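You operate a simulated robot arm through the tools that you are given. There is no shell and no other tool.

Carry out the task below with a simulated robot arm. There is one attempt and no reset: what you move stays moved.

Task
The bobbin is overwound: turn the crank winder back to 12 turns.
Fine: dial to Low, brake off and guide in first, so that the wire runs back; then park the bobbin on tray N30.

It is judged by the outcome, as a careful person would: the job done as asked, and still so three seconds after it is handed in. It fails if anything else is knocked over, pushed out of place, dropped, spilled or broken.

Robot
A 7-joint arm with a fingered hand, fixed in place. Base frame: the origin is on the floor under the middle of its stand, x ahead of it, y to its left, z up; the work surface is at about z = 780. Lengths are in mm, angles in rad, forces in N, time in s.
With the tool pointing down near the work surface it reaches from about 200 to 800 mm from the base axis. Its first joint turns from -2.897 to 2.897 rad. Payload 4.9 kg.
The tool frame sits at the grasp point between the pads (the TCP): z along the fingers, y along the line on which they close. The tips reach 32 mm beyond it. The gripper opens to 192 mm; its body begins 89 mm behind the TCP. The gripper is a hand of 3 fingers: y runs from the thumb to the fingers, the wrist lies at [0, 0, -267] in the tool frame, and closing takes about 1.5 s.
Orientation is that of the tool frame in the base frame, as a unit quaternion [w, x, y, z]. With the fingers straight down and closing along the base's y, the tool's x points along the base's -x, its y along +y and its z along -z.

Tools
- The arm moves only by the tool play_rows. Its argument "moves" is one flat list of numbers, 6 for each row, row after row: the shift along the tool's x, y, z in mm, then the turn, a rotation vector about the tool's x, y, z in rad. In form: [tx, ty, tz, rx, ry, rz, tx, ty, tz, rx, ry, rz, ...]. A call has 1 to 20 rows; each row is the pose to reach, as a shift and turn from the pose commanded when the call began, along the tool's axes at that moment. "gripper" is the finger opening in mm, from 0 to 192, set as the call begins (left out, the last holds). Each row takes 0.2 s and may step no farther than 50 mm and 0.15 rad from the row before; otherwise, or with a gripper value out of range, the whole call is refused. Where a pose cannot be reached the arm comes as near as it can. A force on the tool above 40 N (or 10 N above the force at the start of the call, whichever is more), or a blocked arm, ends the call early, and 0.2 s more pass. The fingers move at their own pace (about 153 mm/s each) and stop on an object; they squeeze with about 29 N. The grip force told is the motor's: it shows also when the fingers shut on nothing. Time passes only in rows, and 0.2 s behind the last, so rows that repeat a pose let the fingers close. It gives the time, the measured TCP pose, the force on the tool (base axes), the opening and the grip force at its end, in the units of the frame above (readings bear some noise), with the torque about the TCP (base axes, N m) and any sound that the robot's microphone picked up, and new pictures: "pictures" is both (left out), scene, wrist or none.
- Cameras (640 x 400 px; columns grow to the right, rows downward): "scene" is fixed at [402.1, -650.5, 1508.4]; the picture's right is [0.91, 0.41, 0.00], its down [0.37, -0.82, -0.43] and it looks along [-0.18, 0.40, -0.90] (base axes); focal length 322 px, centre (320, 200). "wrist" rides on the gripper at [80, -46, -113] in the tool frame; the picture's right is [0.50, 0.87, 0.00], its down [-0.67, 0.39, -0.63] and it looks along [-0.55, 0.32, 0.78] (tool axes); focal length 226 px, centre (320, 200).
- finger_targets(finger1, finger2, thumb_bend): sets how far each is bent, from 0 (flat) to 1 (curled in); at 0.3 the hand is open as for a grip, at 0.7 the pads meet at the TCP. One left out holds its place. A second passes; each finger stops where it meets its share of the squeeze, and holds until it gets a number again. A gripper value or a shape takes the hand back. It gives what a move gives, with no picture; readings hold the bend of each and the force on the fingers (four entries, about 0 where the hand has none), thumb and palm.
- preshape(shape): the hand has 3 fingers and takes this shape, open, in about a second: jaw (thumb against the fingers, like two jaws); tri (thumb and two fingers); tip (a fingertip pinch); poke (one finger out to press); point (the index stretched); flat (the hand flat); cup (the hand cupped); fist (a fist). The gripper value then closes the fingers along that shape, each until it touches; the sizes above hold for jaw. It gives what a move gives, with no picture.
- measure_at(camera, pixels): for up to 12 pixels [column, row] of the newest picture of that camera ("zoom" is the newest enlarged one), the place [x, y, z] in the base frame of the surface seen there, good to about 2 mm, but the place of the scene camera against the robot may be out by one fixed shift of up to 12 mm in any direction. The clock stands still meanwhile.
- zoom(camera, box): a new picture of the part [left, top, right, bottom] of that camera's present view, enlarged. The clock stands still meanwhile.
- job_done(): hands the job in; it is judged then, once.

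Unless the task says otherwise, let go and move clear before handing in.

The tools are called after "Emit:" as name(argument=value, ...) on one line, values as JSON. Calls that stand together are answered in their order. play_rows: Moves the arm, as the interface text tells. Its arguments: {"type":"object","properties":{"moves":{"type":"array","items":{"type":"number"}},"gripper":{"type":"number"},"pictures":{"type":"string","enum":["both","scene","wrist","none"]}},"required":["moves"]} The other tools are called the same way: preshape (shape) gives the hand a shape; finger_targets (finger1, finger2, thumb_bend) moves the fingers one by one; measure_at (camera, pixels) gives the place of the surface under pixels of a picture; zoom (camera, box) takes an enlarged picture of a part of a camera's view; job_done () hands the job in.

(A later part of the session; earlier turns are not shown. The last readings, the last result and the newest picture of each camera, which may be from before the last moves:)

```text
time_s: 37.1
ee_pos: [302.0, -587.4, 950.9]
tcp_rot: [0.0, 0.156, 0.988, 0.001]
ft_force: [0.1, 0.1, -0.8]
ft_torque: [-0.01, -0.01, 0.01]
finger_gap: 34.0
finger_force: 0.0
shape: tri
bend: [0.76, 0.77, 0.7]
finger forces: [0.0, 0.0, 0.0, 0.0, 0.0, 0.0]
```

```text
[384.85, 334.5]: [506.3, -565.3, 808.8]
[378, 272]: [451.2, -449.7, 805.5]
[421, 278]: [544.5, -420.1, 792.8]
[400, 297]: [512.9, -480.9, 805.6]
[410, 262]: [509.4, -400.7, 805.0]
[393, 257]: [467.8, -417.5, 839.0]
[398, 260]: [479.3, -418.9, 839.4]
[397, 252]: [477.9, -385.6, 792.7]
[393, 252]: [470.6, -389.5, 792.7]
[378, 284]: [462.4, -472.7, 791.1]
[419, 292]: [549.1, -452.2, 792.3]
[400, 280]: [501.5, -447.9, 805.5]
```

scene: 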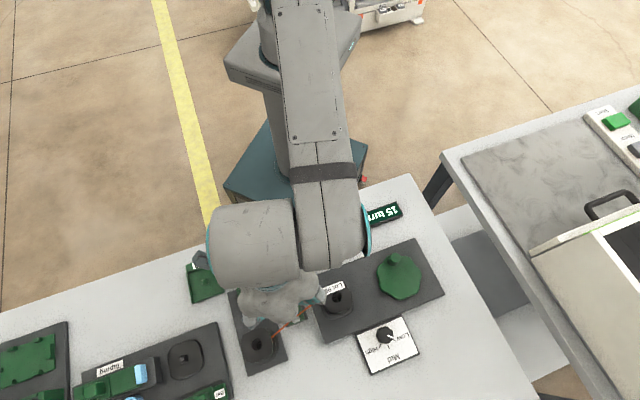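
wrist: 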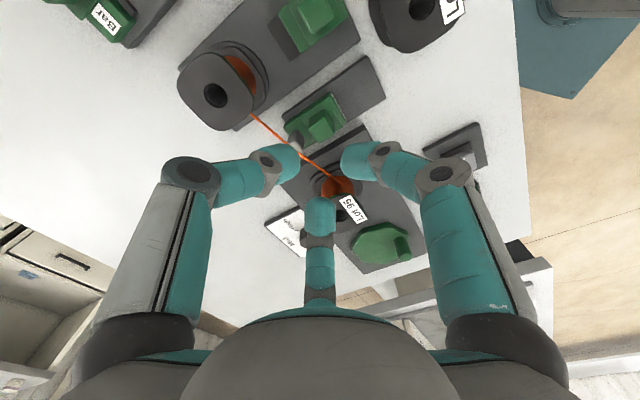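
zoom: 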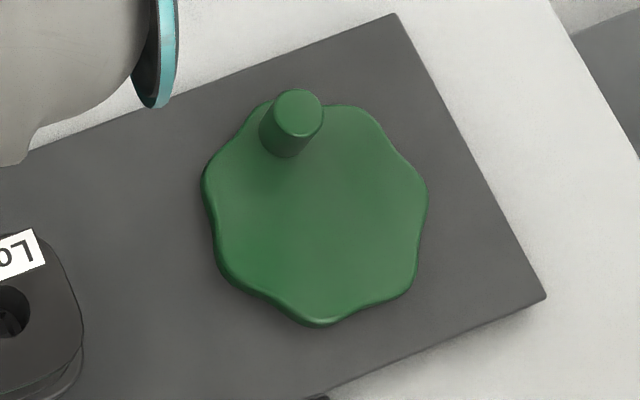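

Scene and wrist readings differ by about (0,+5,+7); the wheel centre is near (499,-437) and the peg near (471,-415). I'll move above the peg, turning the hand so the wrist camera may also see the display.

Emit:
play_rows(moves=[-15.4, 30.7, 0, 0, 0, -0.137, -30.8, 61.4, 0, 0, 0, -0.274, -46.2, 92.1, 0, 0, 0, -0.411, -61.7, 122.9, 0, 0, 0, -0.549, -77.1, 153.6, 0, 0, 0, -0.686, -92.5, 184.3, 0, 0, 0, -0.823, -107.9, 215, 0, 0, 0, -0.96, -107.9, 215, 0, 0, 0, -0.96], gripper=60)

```text
time_s: 38.9
ee_pos: [473.9, -418.1, 952.3]
tcp_rot: [0.0, -0.319, 0.948, 0.0]
ft_force: [0.1, 0.2, 0.2]
ft_torque: [-0.01, 0.0, 0.0]
finger_gap: 59.5
finger_force: 0.0
shape: tri
bend: [0.47, 0.47, 0.7]
finger forces: [0.0, 0.0, 0.1, 0.1, 0.0, 0.0]
```

scene: 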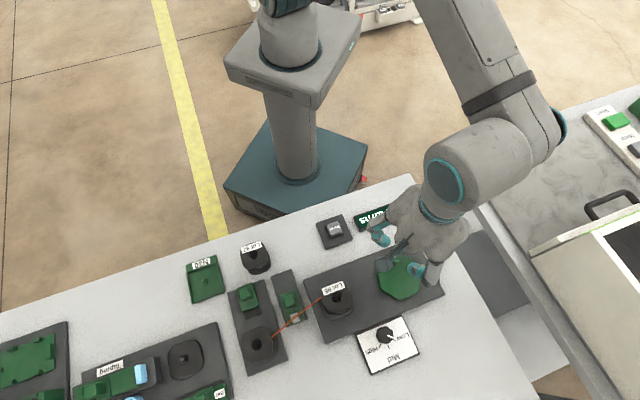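
wrist: 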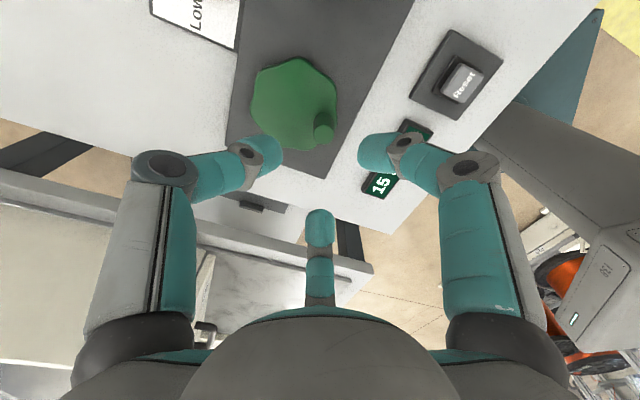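

The wrist picture shows the wheel at (295,105), the peg at (324,128) and even the "15" on the display at (380,183). I'll measure wheel rim and peg.

Emit:
zoom(camera="wrist", box=[230, 45, 390, 155])

Emit:
measure_at(camera="wrist", pixels=[[252, 100], [261, 72], [296, 60], [328, 83], [320, 110], [300, 148], [275, 130], [336, 96], [323, 133], [330, 130], [316, 133], [323, 124]])

```text
3.64 times, centred on (310, 100) of wrist
```

zoom: 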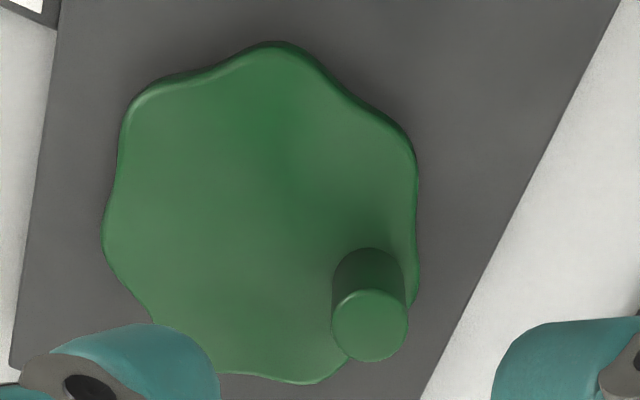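

```text
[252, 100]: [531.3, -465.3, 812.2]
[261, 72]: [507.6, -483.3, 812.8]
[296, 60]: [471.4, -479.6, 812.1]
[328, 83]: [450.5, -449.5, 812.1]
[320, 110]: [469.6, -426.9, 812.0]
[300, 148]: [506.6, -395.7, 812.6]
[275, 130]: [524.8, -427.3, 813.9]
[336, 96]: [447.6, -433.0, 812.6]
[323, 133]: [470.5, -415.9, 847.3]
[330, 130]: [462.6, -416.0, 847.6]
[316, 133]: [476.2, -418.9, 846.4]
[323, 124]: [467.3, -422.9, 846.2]
```

I'll measure more rim points and the peg-top edge to fit the crank's centre and radius well.

Emit:
measure_at(camera="wrist", pixels=[[256, 81], [272, 69.5], [298, 59.5], [316, 74], [334.5, 87], [334.5, 107], [335.5, 122], [313.5, 146], [284.5, 145], [264.5, 131], [252, 112], [253, 99]])

Emit:
measure_at(camera="wrist", pixels=[[314.8, 134.5], [332.8, 134.5], [324, 126], [324, 143], [317.5, 128.5], [330, 128.5], [318, 141], [330, 141], [324, 134.5]])

```text
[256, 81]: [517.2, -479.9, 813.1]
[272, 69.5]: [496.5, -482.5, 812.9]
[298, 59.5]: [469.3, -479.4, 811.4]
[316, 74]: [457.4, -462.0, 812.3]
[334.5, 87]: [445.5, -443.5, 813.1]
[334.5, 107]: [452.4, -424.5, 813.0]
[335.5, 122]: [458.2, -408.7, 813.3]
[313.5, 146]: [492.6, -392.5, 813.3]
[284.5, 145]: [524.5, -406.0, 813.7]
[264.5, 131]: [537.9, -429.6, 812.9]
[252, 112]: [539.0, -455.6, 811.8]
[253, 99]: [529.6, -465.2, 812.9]
```

```text
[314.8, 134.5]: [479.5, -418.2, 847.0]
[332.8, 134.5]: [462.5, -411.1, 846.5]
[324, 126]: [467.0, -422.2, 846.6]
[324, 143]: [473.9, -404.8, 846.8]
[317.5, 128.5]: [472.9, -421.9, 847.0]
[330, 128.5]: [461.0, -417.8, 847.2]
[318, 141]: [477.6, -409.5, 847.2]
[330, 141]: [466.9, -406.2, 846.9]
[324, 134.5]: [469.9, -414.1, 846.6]
```

Peg centre is (470.6,-414.0), radius ≈9.7, top 847; wheel centre fits to about (494.7,-438.6), crank radius ≈34. I'll go down over the peg to z≈850 with opening 44.

Emit:
play_rows(moves=[0.1, 5.3, 0, 0, 0, 0, 0.1, 5.3, 30, 0, 0, 0, 0.1, 5.3, 60, 0, 0, 0, 0.1, 5.3, 80, 0, 0, 0, 0.1, 5.3, 95, 0, 0, 0, 0.1, 5.3, 102, 0, 0, 0, 0.1, 5.3, 102, 0, 0, 0], gripper=44)

Emit:
zoom(camera="wrist", box=[220, 110, 420, 235])

```text
time_s: 40.5
ee_pos: [470.1, -412.6, 849.2]
tcp_rot: [0.0, -0.317, 0.948, 0.001]
ft_force: [0.1, -0.1, 0.1]
ft_torque: [-0.01, 0.03, -0.01]
finger_gap: 44.3
finger_force: 0.1
shape: tri
bend: [0.78, 0.78, 0.7]
finger forces: [0.0, 0.0, 0.0, 0.0, 0.1, 0.0]
```

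scene: 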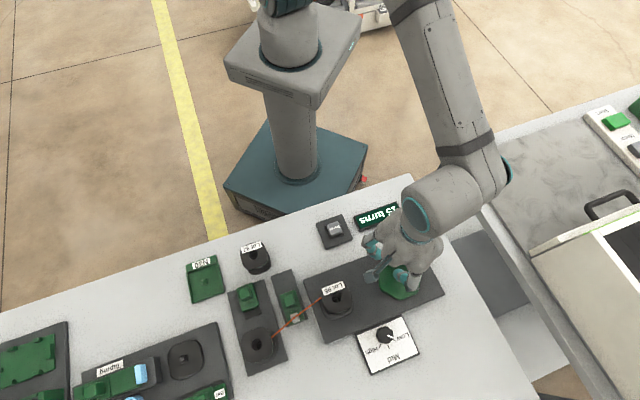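
wrist: 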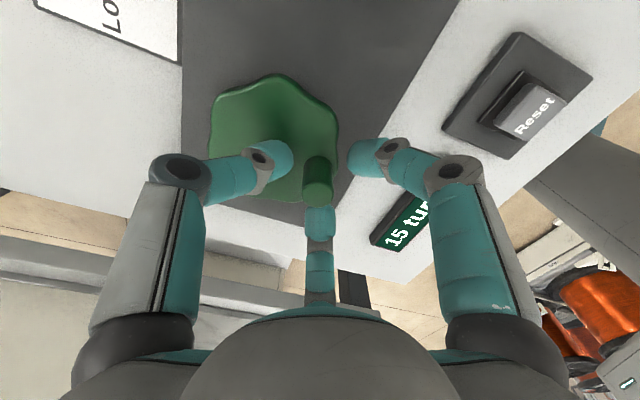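

```text
3.20 times, centred on (320, 172) of wrist
```

zoom: 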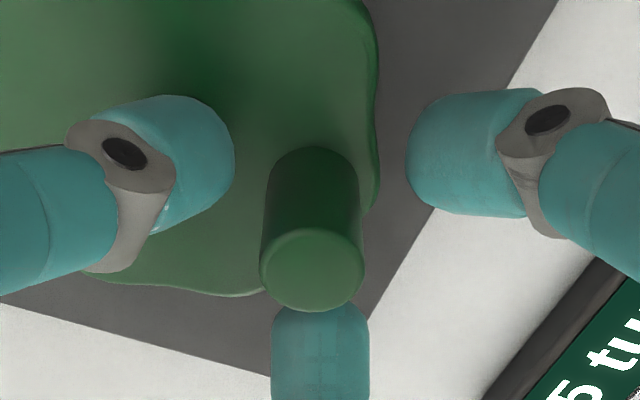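

The peg (zoom (312,250)) is centred between the tips, and the display is visible in both pictures. I'll narrow the cage to 24 and turn about 72° counterclockwise to test the direction.

Emit:
play_rows(moves=[0, 0, 0, 0, 0, 0, 0, 0, 0, 0, 0, 0, 0, 0, 0, 0, 0, 0], gripper=23)

Emit:
zoom(camera="wrist", box=[220, 110, 420, 235])

```text
time_s: 41.3
ee_pos: [470.2, -412.6, 850.4]
tcp_rot: [0.0, -0.318, 0.948, 0.0]
ft_force: [0.3, 0.5, 0.5]
ft_torque: [-0.04, -0.06, 0.0]
finger_gap: 23.5
finger_force: 0.1
shape: tri
bend: [0.75, 0.75, 0.7]
finger forces: [0.0, 0.1, 0.0, 0.0, 0.5, 0.0]
```

scene: 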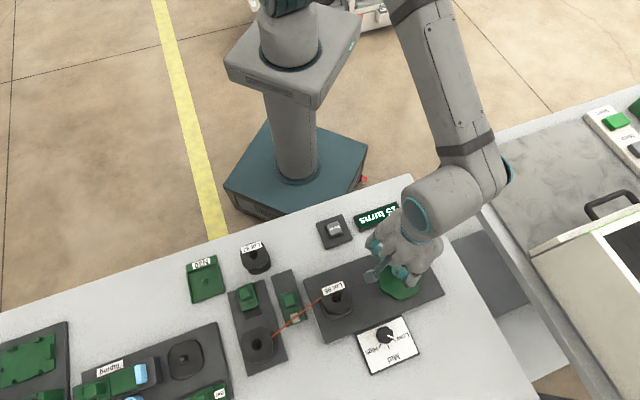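
wrist: 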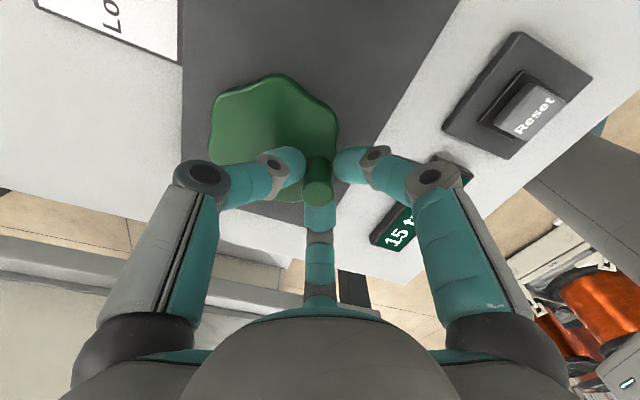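

```text
3.20 times, centred on (320, 172) of wrist
```

zoom: 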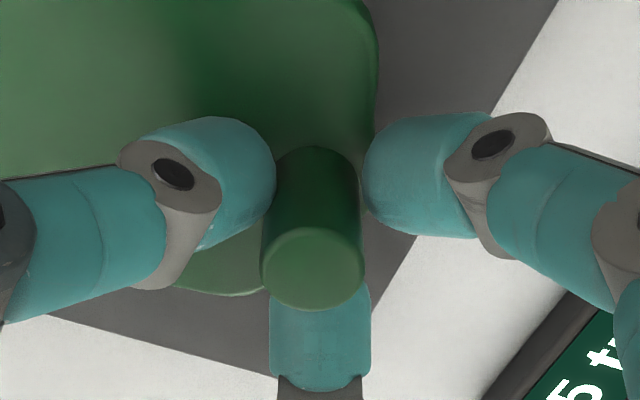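

The peg is caged with a little slack and no load. Now the 72° counterclockwise test.

Emit:
play_rows(moves=[5.3, -1.2, 0, 0, 0, 0, 10.2, -3.1, 0, 0, 0, 0, 14.9, -5.8, 0, 0, 0, 0, 19.0, -9.2, 0, 0, 0, 0, 22.5, -13.3, 0, 0, 0, 0, 25.5, -17.8, 0, 0, 0, 0, 27.6, -22.7, 0, 0, 0, 0, 29.0, -27.9, 0, 0, 0, 0])

Emit:
zoom(camera="scene", box=[300, 190, 450, 320])

```text
time_s: 43.1
ee_pos: [461.8, -452.1, 849.1]
tcp_rot: [0.0, -0.318, 0.948, 0.0]
ft_force: [1.3, 0.4, -0.4]
ft_torque: [0.03, -0.02, 0.02]
finger_gap: 23.4
finger_force: 0.0
shape: tri
bend: [0.75, 0.75, 0.7]
finger forces: [0.0, 0.1, 0.0, 0.0, 0.0, 0.1]
```

scene: 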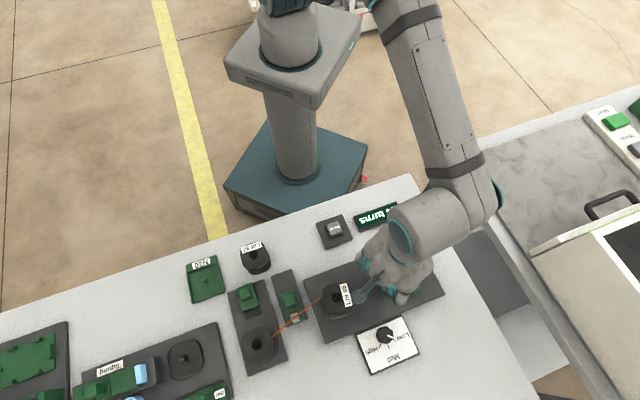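
wrist: 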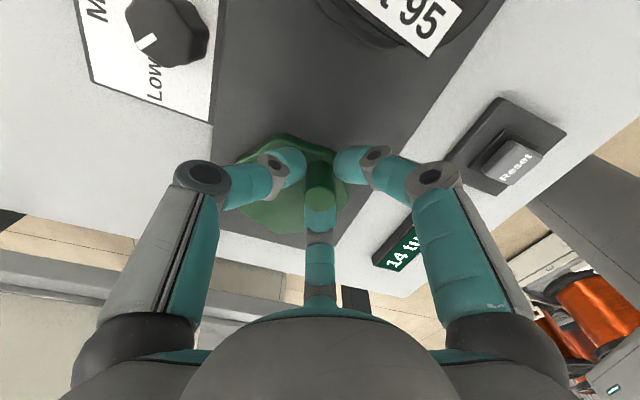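

```text
3.08 times, centred on (375, 255) of scene
```

zoom: 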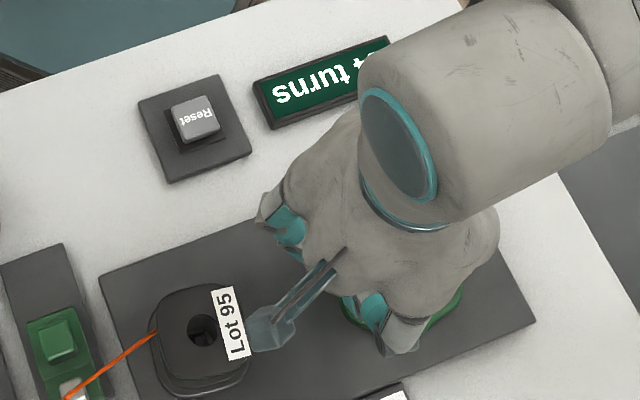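

The wrist display now reads "14 tu..." at (400,255), so counterclockwise is the unwinding direction; the bobbin's label turned about the same amount the other way. I'll continue another 72° and keep watching the display.

Emit:
play_rows(moves=[0.5, -5.4, 0, 0, 0, 0, 0.2, -10.7, 0, 0, 0, 0, -1.0, -15.9, 0, 0, 0, 0, -3.0, -20.9, 0, 0, 0, 0, -5.8, -25.5, 0, 0, 0, 0, -9.2, -29.7, 0, 0, 0, 0, -13.2, -33.2, 0, 0, 0, 0, -17.7, -36.1, 0, 0, 0, 0])

Emit:
zoom(camera="scene", box=[300, 190, 450, 320])

Emit:
zoom(camera="wrist", box=[340, 180, 500, 300])

```text
time_s: 44.9
ee_pos: [499.3, -472.1, 849.8]
tcp_rot: [0.0, -0.318, 0.948, 0.0]
ft_force: [0.0, -0.2, -0.6]
ft_torque: [-0.05, 0.02, -0.03]
finger_gap: 23.0
finger_force: 0.1
shape: tri
bend: [0.75, 0.75, 0.7]
finger forces: [0.4, 0.0, 0.0, 0.0, 0.1, 0.1]
```

scene: 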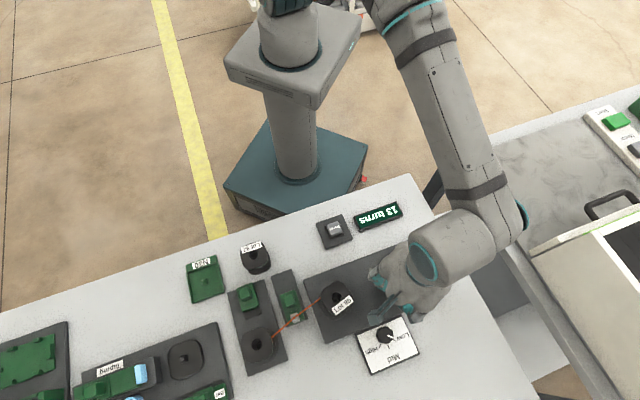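
wrist: 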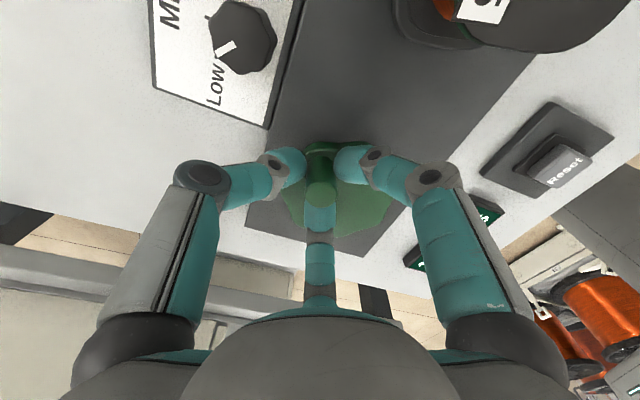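

```text
3.08 times, centred on (375, 255) of scene
```

zoom: 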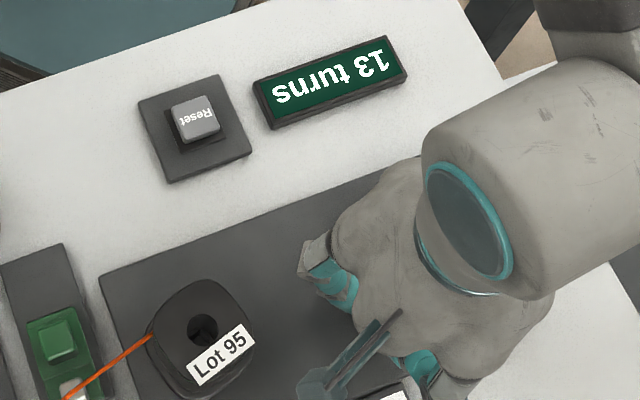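

```text
3.33 times, centred on (420, 240) of wrist
```

zoom: 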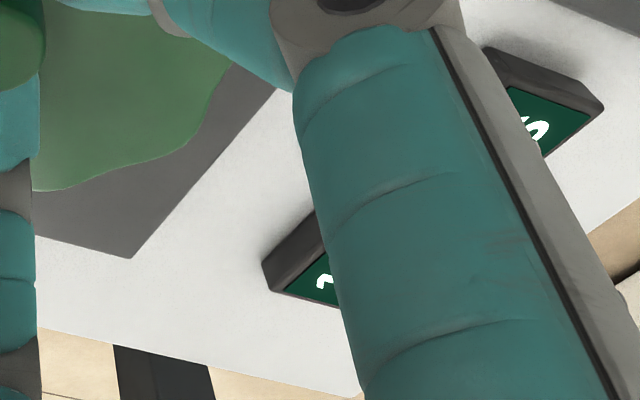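

The scene display already reads "13 turns" after about 144°, so one counted turn is much less than a full revolution. I'll go on in small steps of about 18°, reading the display each time.

Emit:
play_rows(moves=[-4.92, -2.15, 0, 0, 0, 0, -10.11, -3.5, 0, 0, 0, 0], pictures="scene")

Emit:
zoom(camera="scene", box=[300, 190, 450, 320])

```text
time_s: 45.5
ee_pos: [509.4, -467.0, 848.2]
tcp_rot: [0.0, -0.317, 0.948, 0.001]
ft_force: [0.7, -0.2, 0.8]
ft_torque: [-0.01, -0.03, -0.02]
finger_gap: 22.9
finger_force: 0.1
shape: tri
bend: [0.75, 0.75, 0.7]
finger forces: [0.0, 0.0, 0.0, 0.0, 0.6, 0.1]
```

scene: 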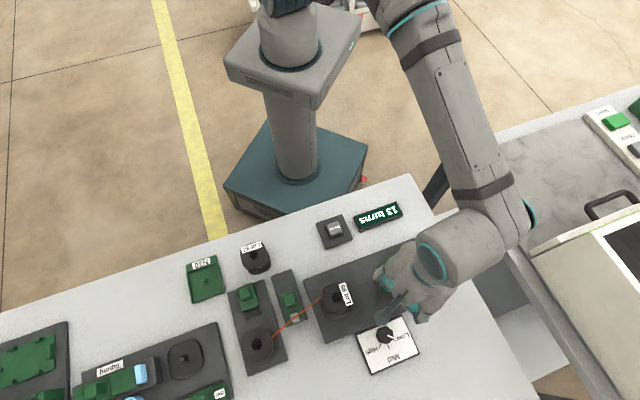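

```text
3.08 times, centred on (375, 255) of scene
```

zoom: 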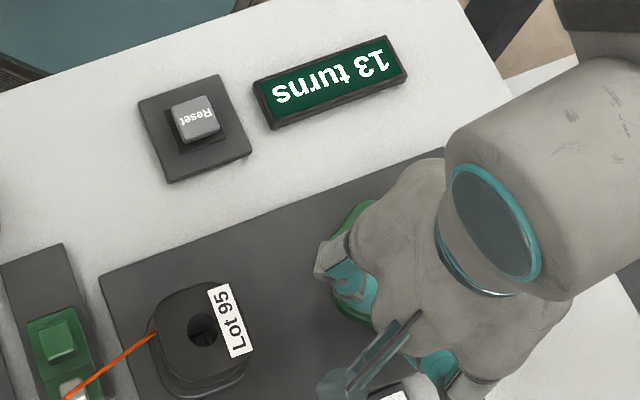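

The bobbin label jumped forward between steps: it spins about 4 times as fast as the crank, so one counted turn is about 90° of crank and 12 turns lies at 270° total. I'll go on 27° to about 189° and read again.

Emit:
play_rows(moves=[-5.34, -0.52, 0, 0, 0, 0, -10.7, -0.21, 0, 0, 0, 0, -15.94, 0.95, 0, 0, 0, 0], pictures="scene")

Emit:
zoom(camera="scene", box=[300, 190, 450, 320])

```text
time_s: 46.3
ee_pos: [520.0, -456.6, 849.9]
tcp_rot: [0.0, -0.317, 0.948, 0.0]
ft_force: [1.8, -0.6, -0.9]
ft_torque: [-0.05, -0.05, -0.01]
finger_gap: 23.0
finger_force: 0.0
shape: tri
bend: [0.75, 0.75, 0.7]
finger forces: [0.0, 0.0, 0.0, 0.1, 1.3, 0.0]
```

scene: 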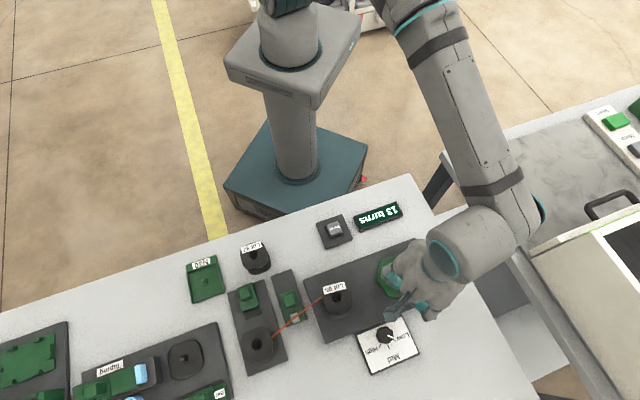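

```text
3.08 times, centred on (375, 255) of scene
```

zoom: 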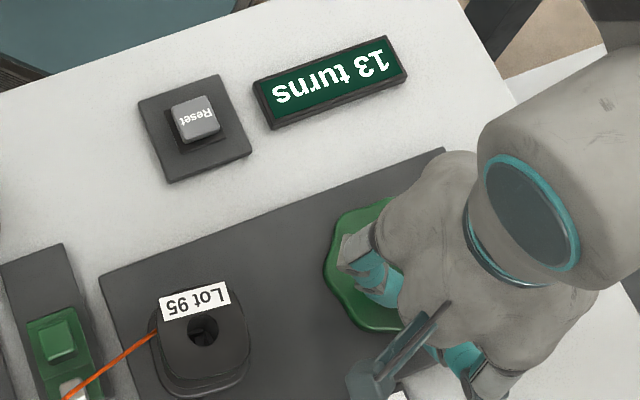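

The label is back at its starting orientation (zoom (195,300)) with the display at 13, i.e. exactly 2 turns gone. A further 9° step will show whether the display rounds or truncates.

Emit:
play_rows(moves=[-5.0, 1.95, 0, 0, 0, 0, -5.0, 1.95, 0, 0, 0, 0], pictures="scene")

Emit:
zoom(camera="scene", box=[300, 190, 450, 320])

```text
time_s: 46.9
ee_pos: [522.9, -452.6, 849.5]
tcp_rot: [0.001, -0.318, 0.948, 0.0]
ft_force: [1.5, -1.2, -0.6]
ft_torque: [-0.04, -0.02, 0.02]
finger_gap: 23.2
finger_force: 0.1
shape: tri
bend: [0.75, 0.75, 0.7]
finger forces: [0.4, 0.1, 0.0, 0.0, 1.6, 0.0]
```

scene: 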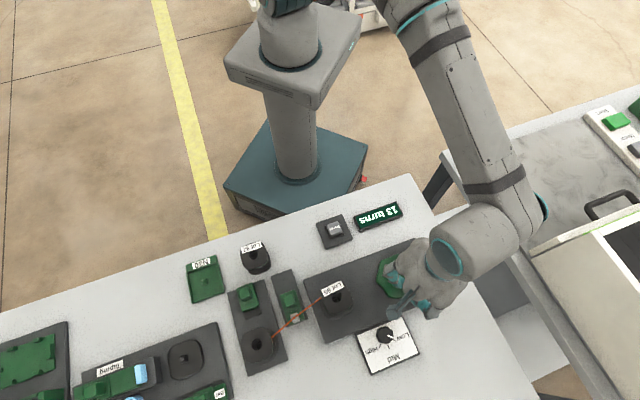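

```text
3.08 times, centred on (375, 255) of scene
```

zoom: 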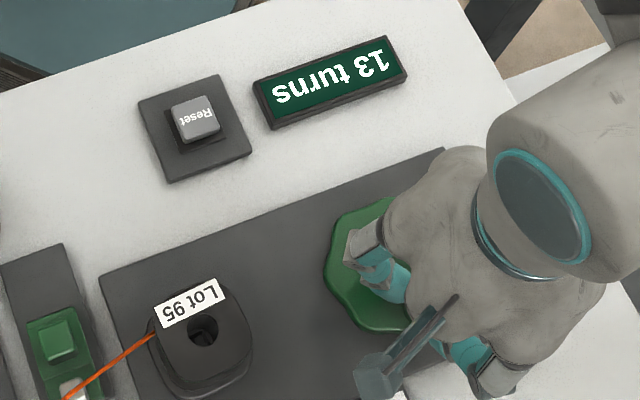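

Display still 13 just past two turns, so it rounds; the caged peg lags the hand by several degrees. I'll continue 36° more and check.

Emit:
play_rows(moves=[-4.63, 2.72, 0, 0, 0, 0, -8.77, 6.13, 0, 0, 0, 0, -12.34, 10.14, 0, 0, 0, 0, -15.23, 14.66, 0, 0, 0, 0])

Emit:
zoom(camera="scene", box=[300, 190, 450, 320])

Emit:
zoom(camera="wrist", box=[220, 110, 420, 235])

```text
time_s: 47.9
ee_pos: [526.6, -431.9, 850.0]
tcp_rot: [-0.001, -0.317, 0.948, 0.0]
ft_force: [0.0, -0.5, -1.3]
ft_torque: [-0.05, -0.01, -0.03]
finger_gap: 23.4
finger_force: 0.0
shape: tri
bend: [0.75, 0.75, 0.7]
finger forces: [0.0, 0.1, 0.0, 0.0, 0.0, 0.0]
```

scene: 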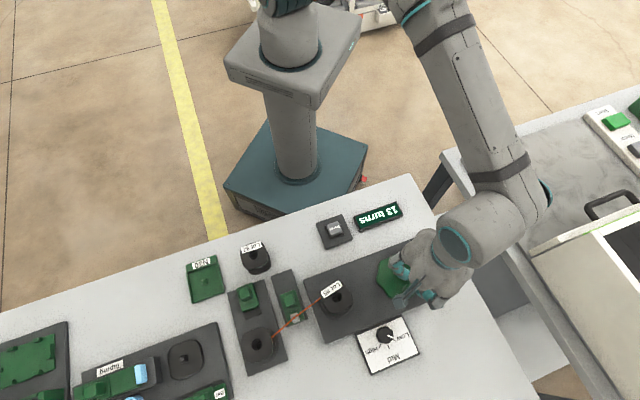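
wrist: 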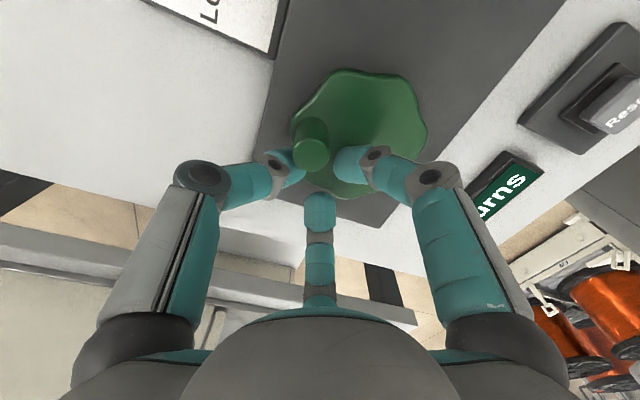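

```text
3.08 times, centred on (375, 255) of scene
```

zoom: 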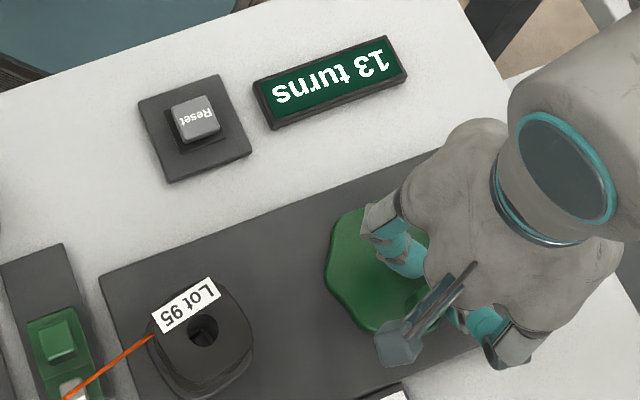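

```text
3.20 times, centred on (320, 172) of wrist
```

zoom: 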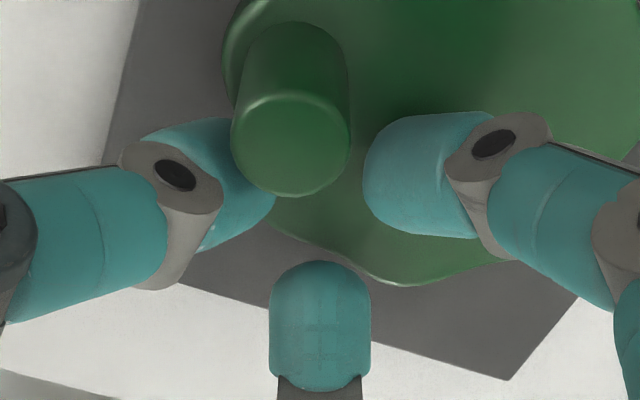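

The peg slipped out of the cage: it is at wrist (311,154) beside the fingers, and the count stays at 13. I'll lift clear, then measure the peg and re-grip it firmly, turning the hand with the wheel.

Emit:
play_rows(moves=[0, 0, -10, 0, 0, 0, 0, 0, -30, 0, 0, 0, 0, 0, -55, 0, 0, 0, 0, 0, -80, 0, 0, 0, 0, 0, -80, 0, 0, 0])

Emit:
zoom(camera="wrist", box=[240, 60, 440, 185])

```text
time_s: 49.1
ee_pos: [526.1, -431.4, 930.1]
tcp_rot: [0.0, -0.318, 0.948, 0.0]
ft_force: [1.3, 0.3, 0.7]
ft_torque: [0.02, 0.02, -0.02]
finger_gap: 23.0
finger_force: 0.0
shape: tri
bend: [0.75, 0.75, 0.7]
finger forces: [0.0, 0.0, 0.1, 0.0, 0.0, 0.0]
```

scene: 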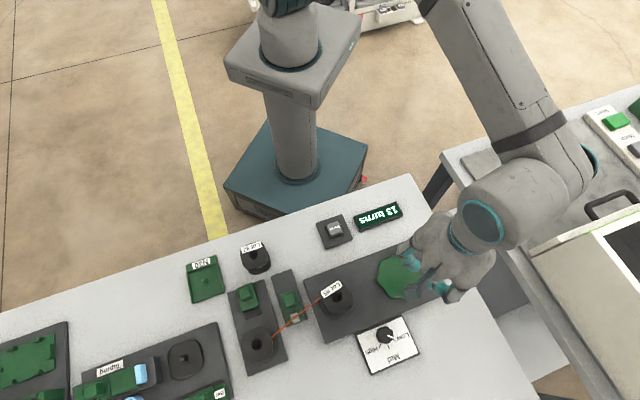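
wrist: 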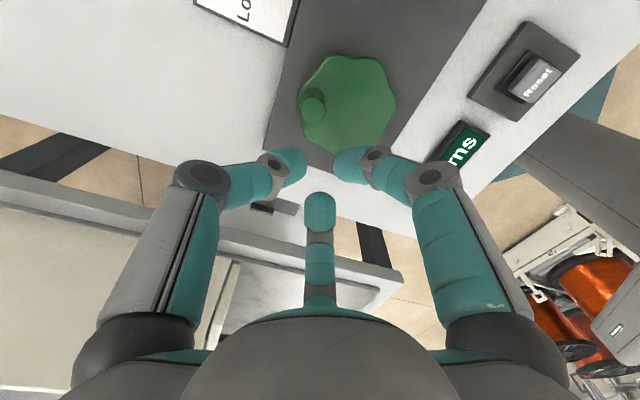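

```text
3.20 times, centred on (340, 122) of wrist
```

zoom: 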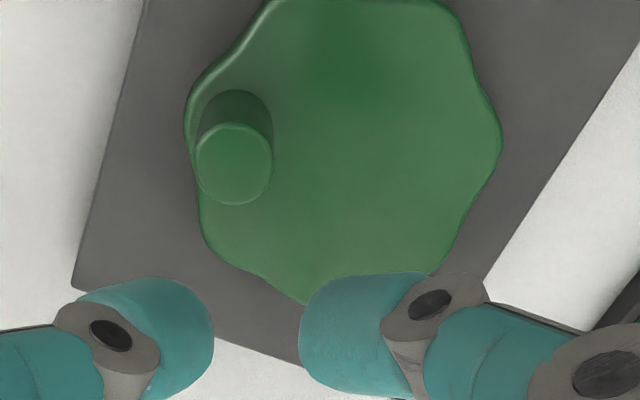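

The peg is clearly visible now (zoom (234,165)). I'll measure its top to know the crank angle.

Emit:
measure_at(camera="wrist", pixels=[[302.5, 111.6], [323.7, 111.6], [313.1, 100], [313.1, 122.4], [305.5, 103.5], [320.5, 103.5], [305.5, 120], [320.5, 120], [313.1, 111.6]])

Emit:
measure_at(camera="wrist", pixels=[[300, 90], [308, 75], [322, 62], [348, 56], [380, 62], [388, 78], [396, 100], [392, 115], [380, 138], [337, 153], [312, 140], [303, 126]])

```text
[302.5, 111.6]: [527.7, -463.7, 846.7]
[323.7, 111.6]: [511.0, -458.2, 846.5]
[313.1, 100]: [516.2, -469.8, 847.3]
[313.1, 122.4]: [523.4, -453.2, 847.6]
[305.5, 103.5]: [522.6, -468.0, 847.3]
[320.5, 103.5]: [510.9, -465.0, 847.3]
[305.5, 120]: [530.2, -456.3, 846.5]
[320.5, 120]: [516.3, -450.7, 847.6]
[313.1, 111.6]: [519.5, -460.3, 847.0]
```

```text
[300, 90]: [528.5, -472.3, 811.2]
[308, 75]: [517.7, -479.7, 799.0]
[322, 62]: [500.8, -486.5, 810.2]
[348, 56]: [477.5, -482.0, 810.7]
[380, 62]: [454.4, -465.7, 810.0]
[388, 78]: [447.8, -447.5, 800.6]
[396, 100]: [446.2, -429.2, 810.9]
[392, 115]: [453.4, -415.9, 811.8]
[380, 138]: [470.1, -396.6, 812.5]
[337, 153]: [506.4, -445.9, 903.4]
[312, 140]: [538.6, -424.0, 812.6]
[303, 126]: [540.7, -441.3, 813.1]
```

The peg is at (519.8,-460.7), exactly opposite its start, giving wheel centre (495,-437.5) and radius 33.9. I'll turn the hand +1.54 rad above the peg so that it can then rotate with the wheel for the last 89°.

Emit:
play_rows(moves=[2.1, -1.8, 0, 0, 0, 0.14, 4.1, -3.6, 0, 0, 0, 0.28, 6.2, -5.3, 0, 0, 0, 0.42, 8.3, -7.1, 0, 0, 0, 0.56, 10.3, -8.9, 0, 0, 0, 0.7, 12.4, -10.7, 0, 0, 0, 0.84, 14.4, -12.5, 0, 0, 0, 0.98, 16.5, -14.3, 0, 0, 0, 1.12, 18.6, -16.0, 0, 0, 0, 1.26, 20.6, -17.8, 0, 0, 0, 1.4, 22.7, -19.6, 0, 0, 0, 1.536, 22.7, -19.6, 0, 0, 0, 1.536], gripper=50)

```text
time_s: 51.7
ee_pos: [520.4, -461.9, 931.1]
tcp_rot: [0.0, 0.432, 0.902, 0.0]
ft_force: [0.0, -0.1, 0.5]
ft_torque: [-0.01, -0.03, 0.03]
finger_gap: 49.9
finger_force: 0.1
shape: tri
bend: [0.78, 0.78, 0.7]
finger forces: [0.0, 0.0, 0.1, 0.1, 0.0, 0.1]
```

scene: 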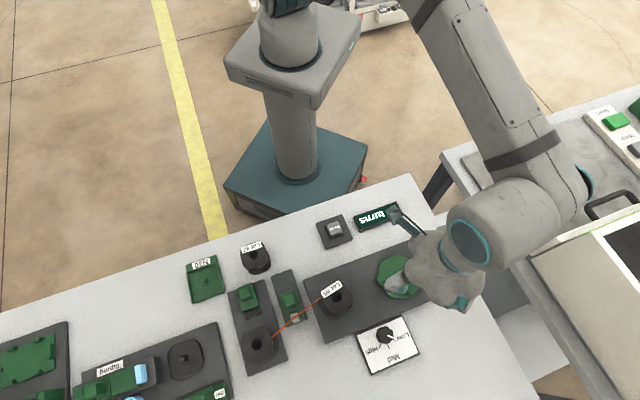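
wrist: 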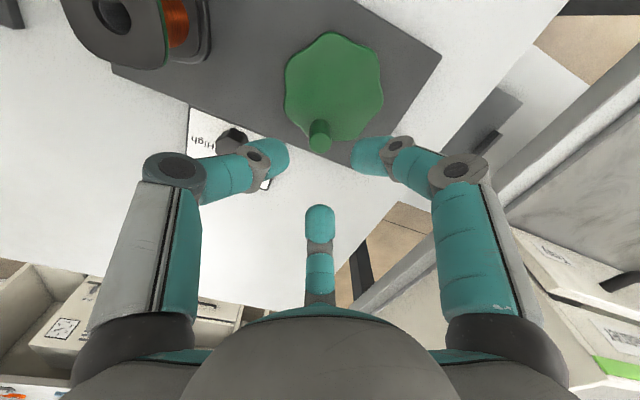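

The hand is aligned above the peg (wrist (320,135)). I'll lower to z≈850 and close firmly on the peg.

Emit:
play_rows(moves=[1.3, 0.3, 25, 0, 0, 0, 1.3, 0.3, 50, 0, 0, 0, 1.3, 0.3, 70, 0, 0, 0, 1.3, 0.3, 81, 0, 0, 0, 1.3, 0.3, 81, 0, 0, 0], pictures="wrist")

Emit:
zoom(camera="wrist", box=[220, 110, 420, 235])

```text
time_s: 52.9
ee_pos: [520.8, -462.0, 848.3]
tcp_rot: [0.0, 0.43, 0.903, 0.0]
ft_force: [0.2, -0.5, 0.8]
ft_torque: [-0.01, 0.01, 0.0]
finger_gap: 49.6
finger_force: 0.0
shape: tri
bend: [0.78, 0.78, 0.7]
finger forces: [0.1, 0.0, 0.0, 0.0, 0.0, 0.0]
```

wrist: 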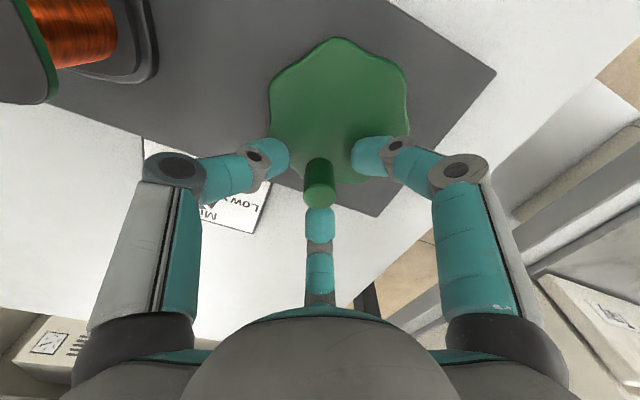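

```text
3.20 times, centred on (320, 172) of wrist
```

zoom: 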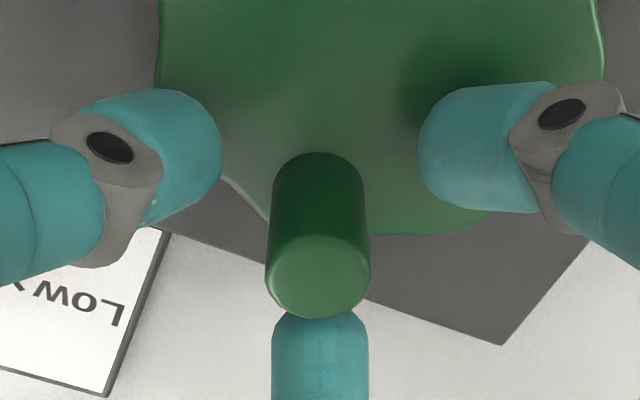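

The peg (zoom (318,240)) is centred; now I close on it.

Emit:
play_rows(moves=[0, 0, 0, 0, 0, 0, 0, 0, 0, 0, 0, 0, 0, 0, 0, 0, 0, 0, 0, 0, 0, 0, 0, 0], gripper=8)

Emit:
zoom(camera="scene", box=[300, 190, 450, 320])

```text
time_s: 53.9
ee_pos: [521.1, -460.8, 847.6]
tcp_rot: [-0.001, 0.431, 0.902, 0.0]
ft_force: [0.9, -0.6, -2.5]
ft_torque: [-0.06, 0.01, 0.02]
finger_gap: 11.8
finger_force: 28.9
shape: tri
bend: [0.64, 0.72, 0.7]
finger forces: [26.7, 26.4, 0.0, 0.0, 27.3, 0.0]
```

scene: 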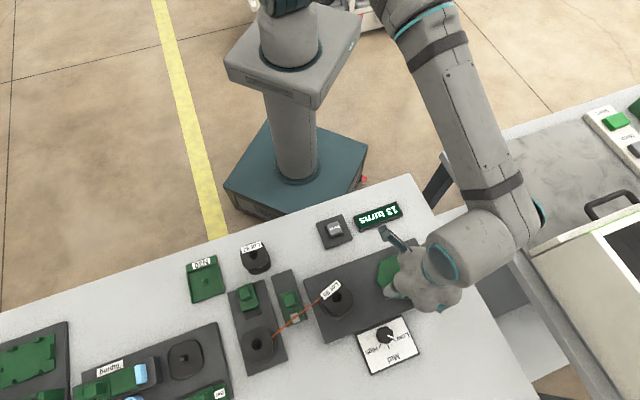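
wrist: 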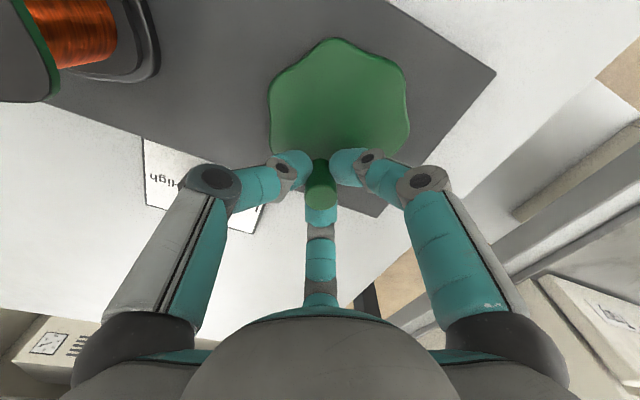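

```text
3.08 times, centred on (375, 255) of scene
```

zoom: 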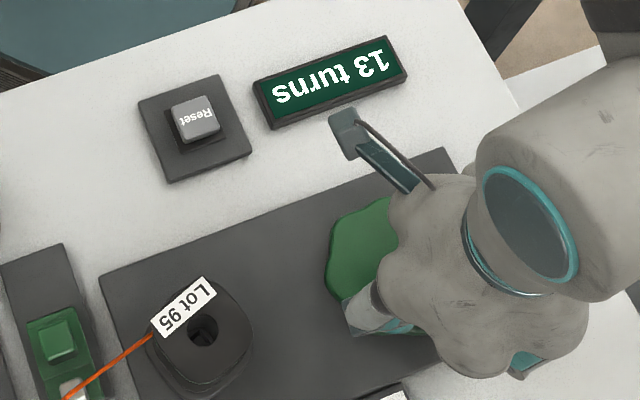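

The peg is held firmly (≈27 N each finger). I'll now swing it 89° counterclockwise around the wheel centre with the hand turning along.

Emit:
play_rows(moves=[0.99, 4.67, 0, 0, 0, -0.1396, 2.63, 9.16, 0, 0, 0, -0.2793, 4.87, 13.37, 0, 0, 0, -0.4189, 7.68, 17.23, 0, 0, 0, -0.5585, 10.99, 20.67, 0, 0, 0, -0.6981, 14.76, 23.61, 0, 0, 0, -0.8378, 18.89, 25.99, 0, 0, 0, -0.9774, 23.32, 27.78, 0, 0, 0, -1.117, 27.95, 28.94, 0, 0, 0, -1.2566, 32.7, 29.43, 0, 0, 0, -1.3963, 37.47, 29.27, 0, 0, 0, -1.5359, 38.19, 29.18, 0, 0, 0, -1.5568])

Emit:
zoom(camera="scene", box=[300, 190, 450, 320])

```text
time_s: 56.5
ee_pos: [517.9, -411.6, 847.4]
tcp_rot: [-0.001, -0.328, 0.945, 0.0]
ft_force: [-4.8, -5.3, -0.6]
ft_torque: [-0.15, 0.09, -0.03]
finger_gap: 11.7
finger_force: 28.5
shape: tri
bend: [0.64, 0.73, 0.7]
finger forces: [30.7, 25.2, 0.0, 0.0, 30.0, 0.1]
```

scene: 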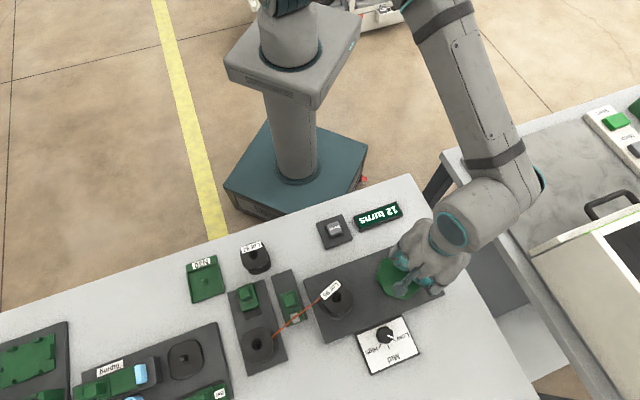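
wrist: 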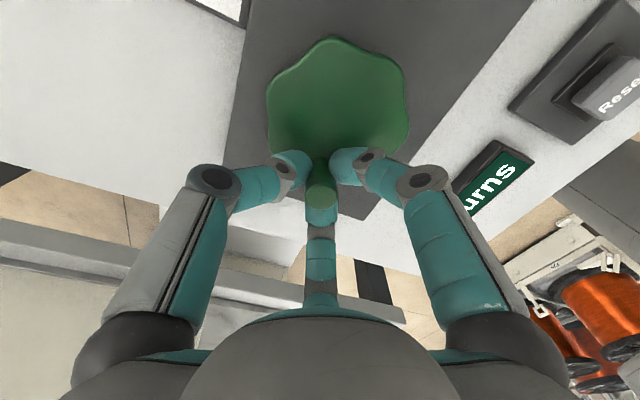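

```text
3.08 times, centred on (375, 255) of scene
```

zoom: 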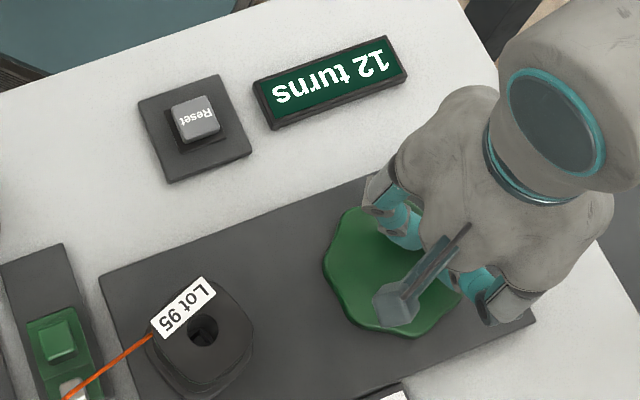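

The display now reads "12 turns" and the bobbin label is within a few degrees of its starting orientation. I'll open the fingers and rise gently, then check it stays.

Emit:
play_rows(moves=[0, 0, 0, 0, 0, 0, 0, 0, 0, 0, 0, 0, 0, 0, -20, 0, 0, 0, 0, 0, -45, 0, 0, 0, 0, 0, -75, 0, 0, 0, 0, 0, -100, 0, 0, 0], gripper=44)

Emit:
zoom(camera="scene", box=[300, 190, 450, 320])

Emit:
zoom(camera="wrist", box=[240, 60, 440, 185])

```text
time_s: 57.9
ee_pos: [516.9, -411.9, 946.0]
tcp_rot: [-0.001, -0.327, 0.945, 0.001]
ft_force: [-0.3, -0.2, -1.2]
ft_torque: [0.01, -0.01, 0.02]
finger_gap: 43.7
finger_force: 0.1
shape: tri
bend: [0.78, 0.78, 0.7]
finger forces: [0.0, 0.0, 0.0, 0.0, 0.0, 0.0]
```

scene: 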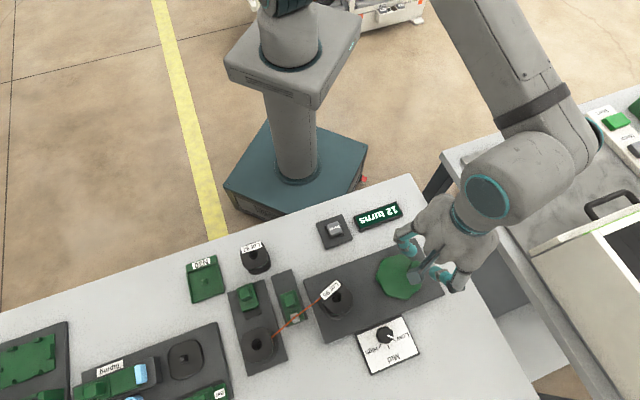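
wrist: 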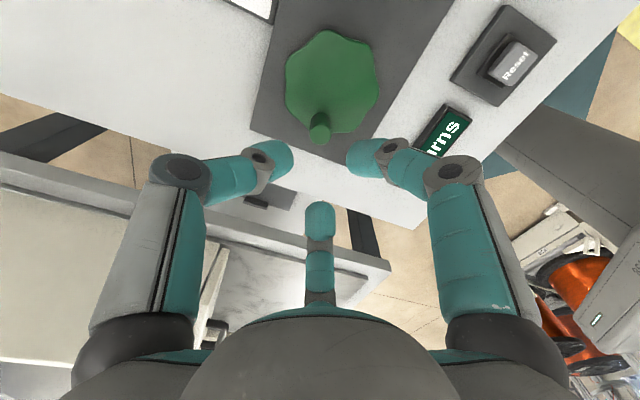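

```text
3.08 times, centred on (375, 255) of scene
```

zoom: 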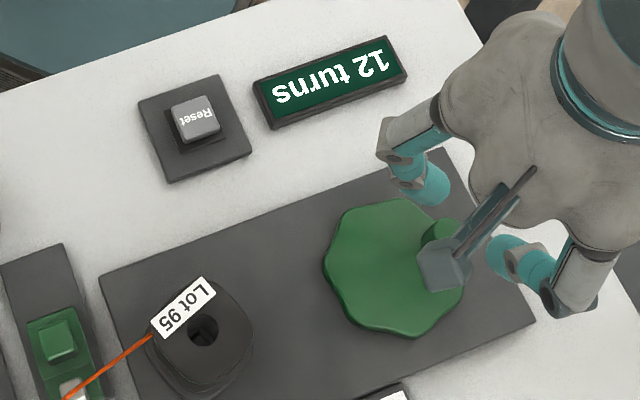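

```text
3.20 times, centred on (340, 122) of wrist
```

zoom: 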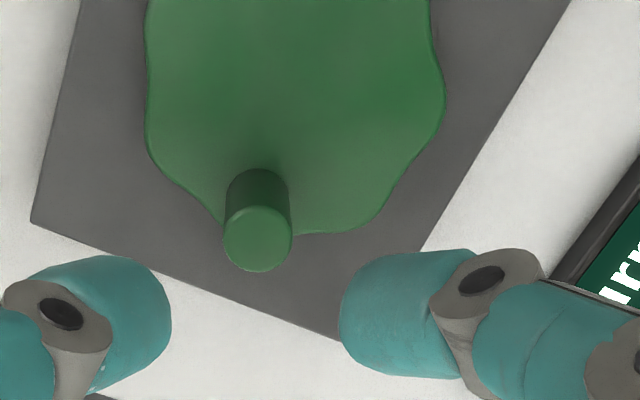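

12 turns holds with the hand off. Next the bobbin Lot 95: I'll move above it at (390,-540) with a yaw that leaves the wire between the fingers, and measure its flange.

Emit:
play_rows(moves=[36, -4.4, -10, 0, 0, 0.1, 72, -8.8, -14, 0, 0, 0.2, 107, -13.2, -14, 0, 0, 0.3, 143, -17.7, -14, 0, 0, 0.4, 178.9, -22.1, -14, 0, 0, 0.49, 178.9, -22.1, -14, 0, 0, 0.49], gripper=120)

Emit:
zoom(camera="wrist", box=[220, 60, 420, 185])

Emit:
zoom(camera="scene", box=[320, 190, 450, 320])

```text
time_s: 59.3
ee_pos: [392.0, -541.0, 963.4]
tcp_rot: [0.0, -0.088, 0.996, 0.0]
ft_force: [0.2, 0.6, -0.5]
ft_torque: [0.02, -0.02, -0.01]
finger_gap: 119.2
finger_force: 0.0
shape: tri
bend: [0.32, 0.32, 0.7]
finger forces: [0.1, 0.0, 0.0, 0.0, 0.0, 0.0]
```

scene: 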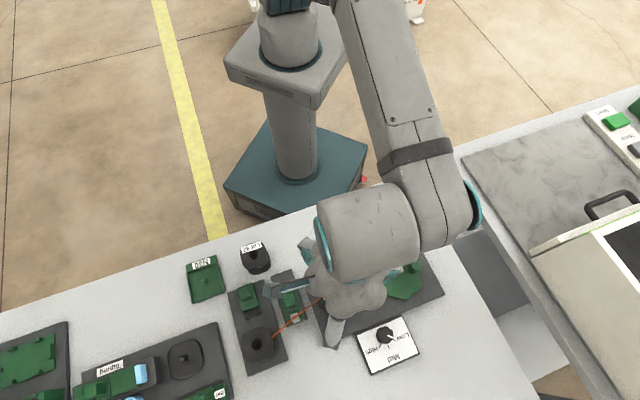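
wrist: 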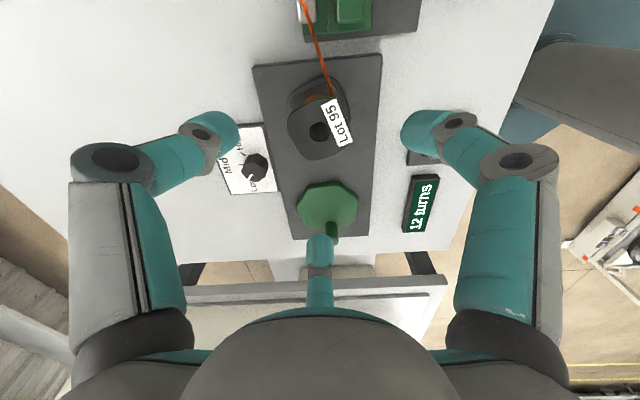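

```text
3.20 times, centred on (320, 122) of wrist
```

zoom: 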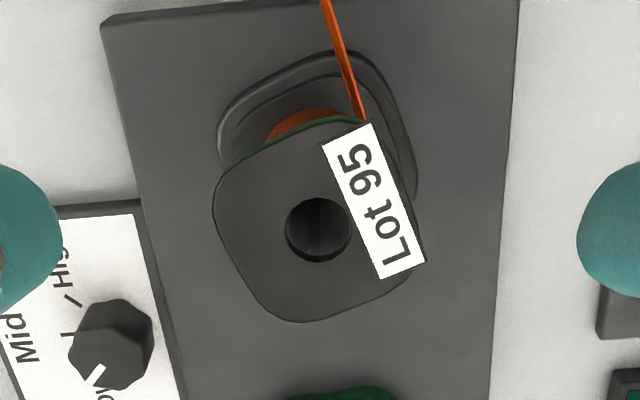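

```text
3.08 times, centred on (385, 255) of scene
```

zoom: 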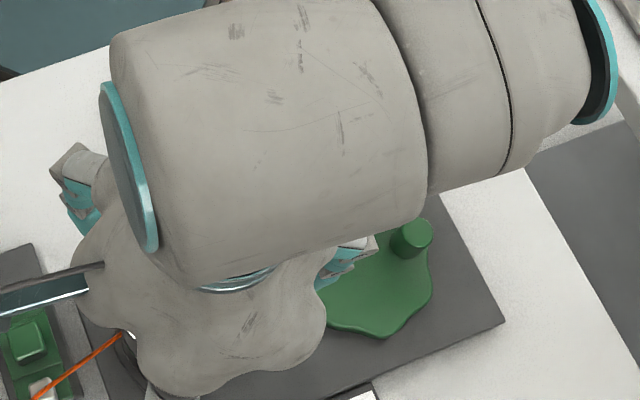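

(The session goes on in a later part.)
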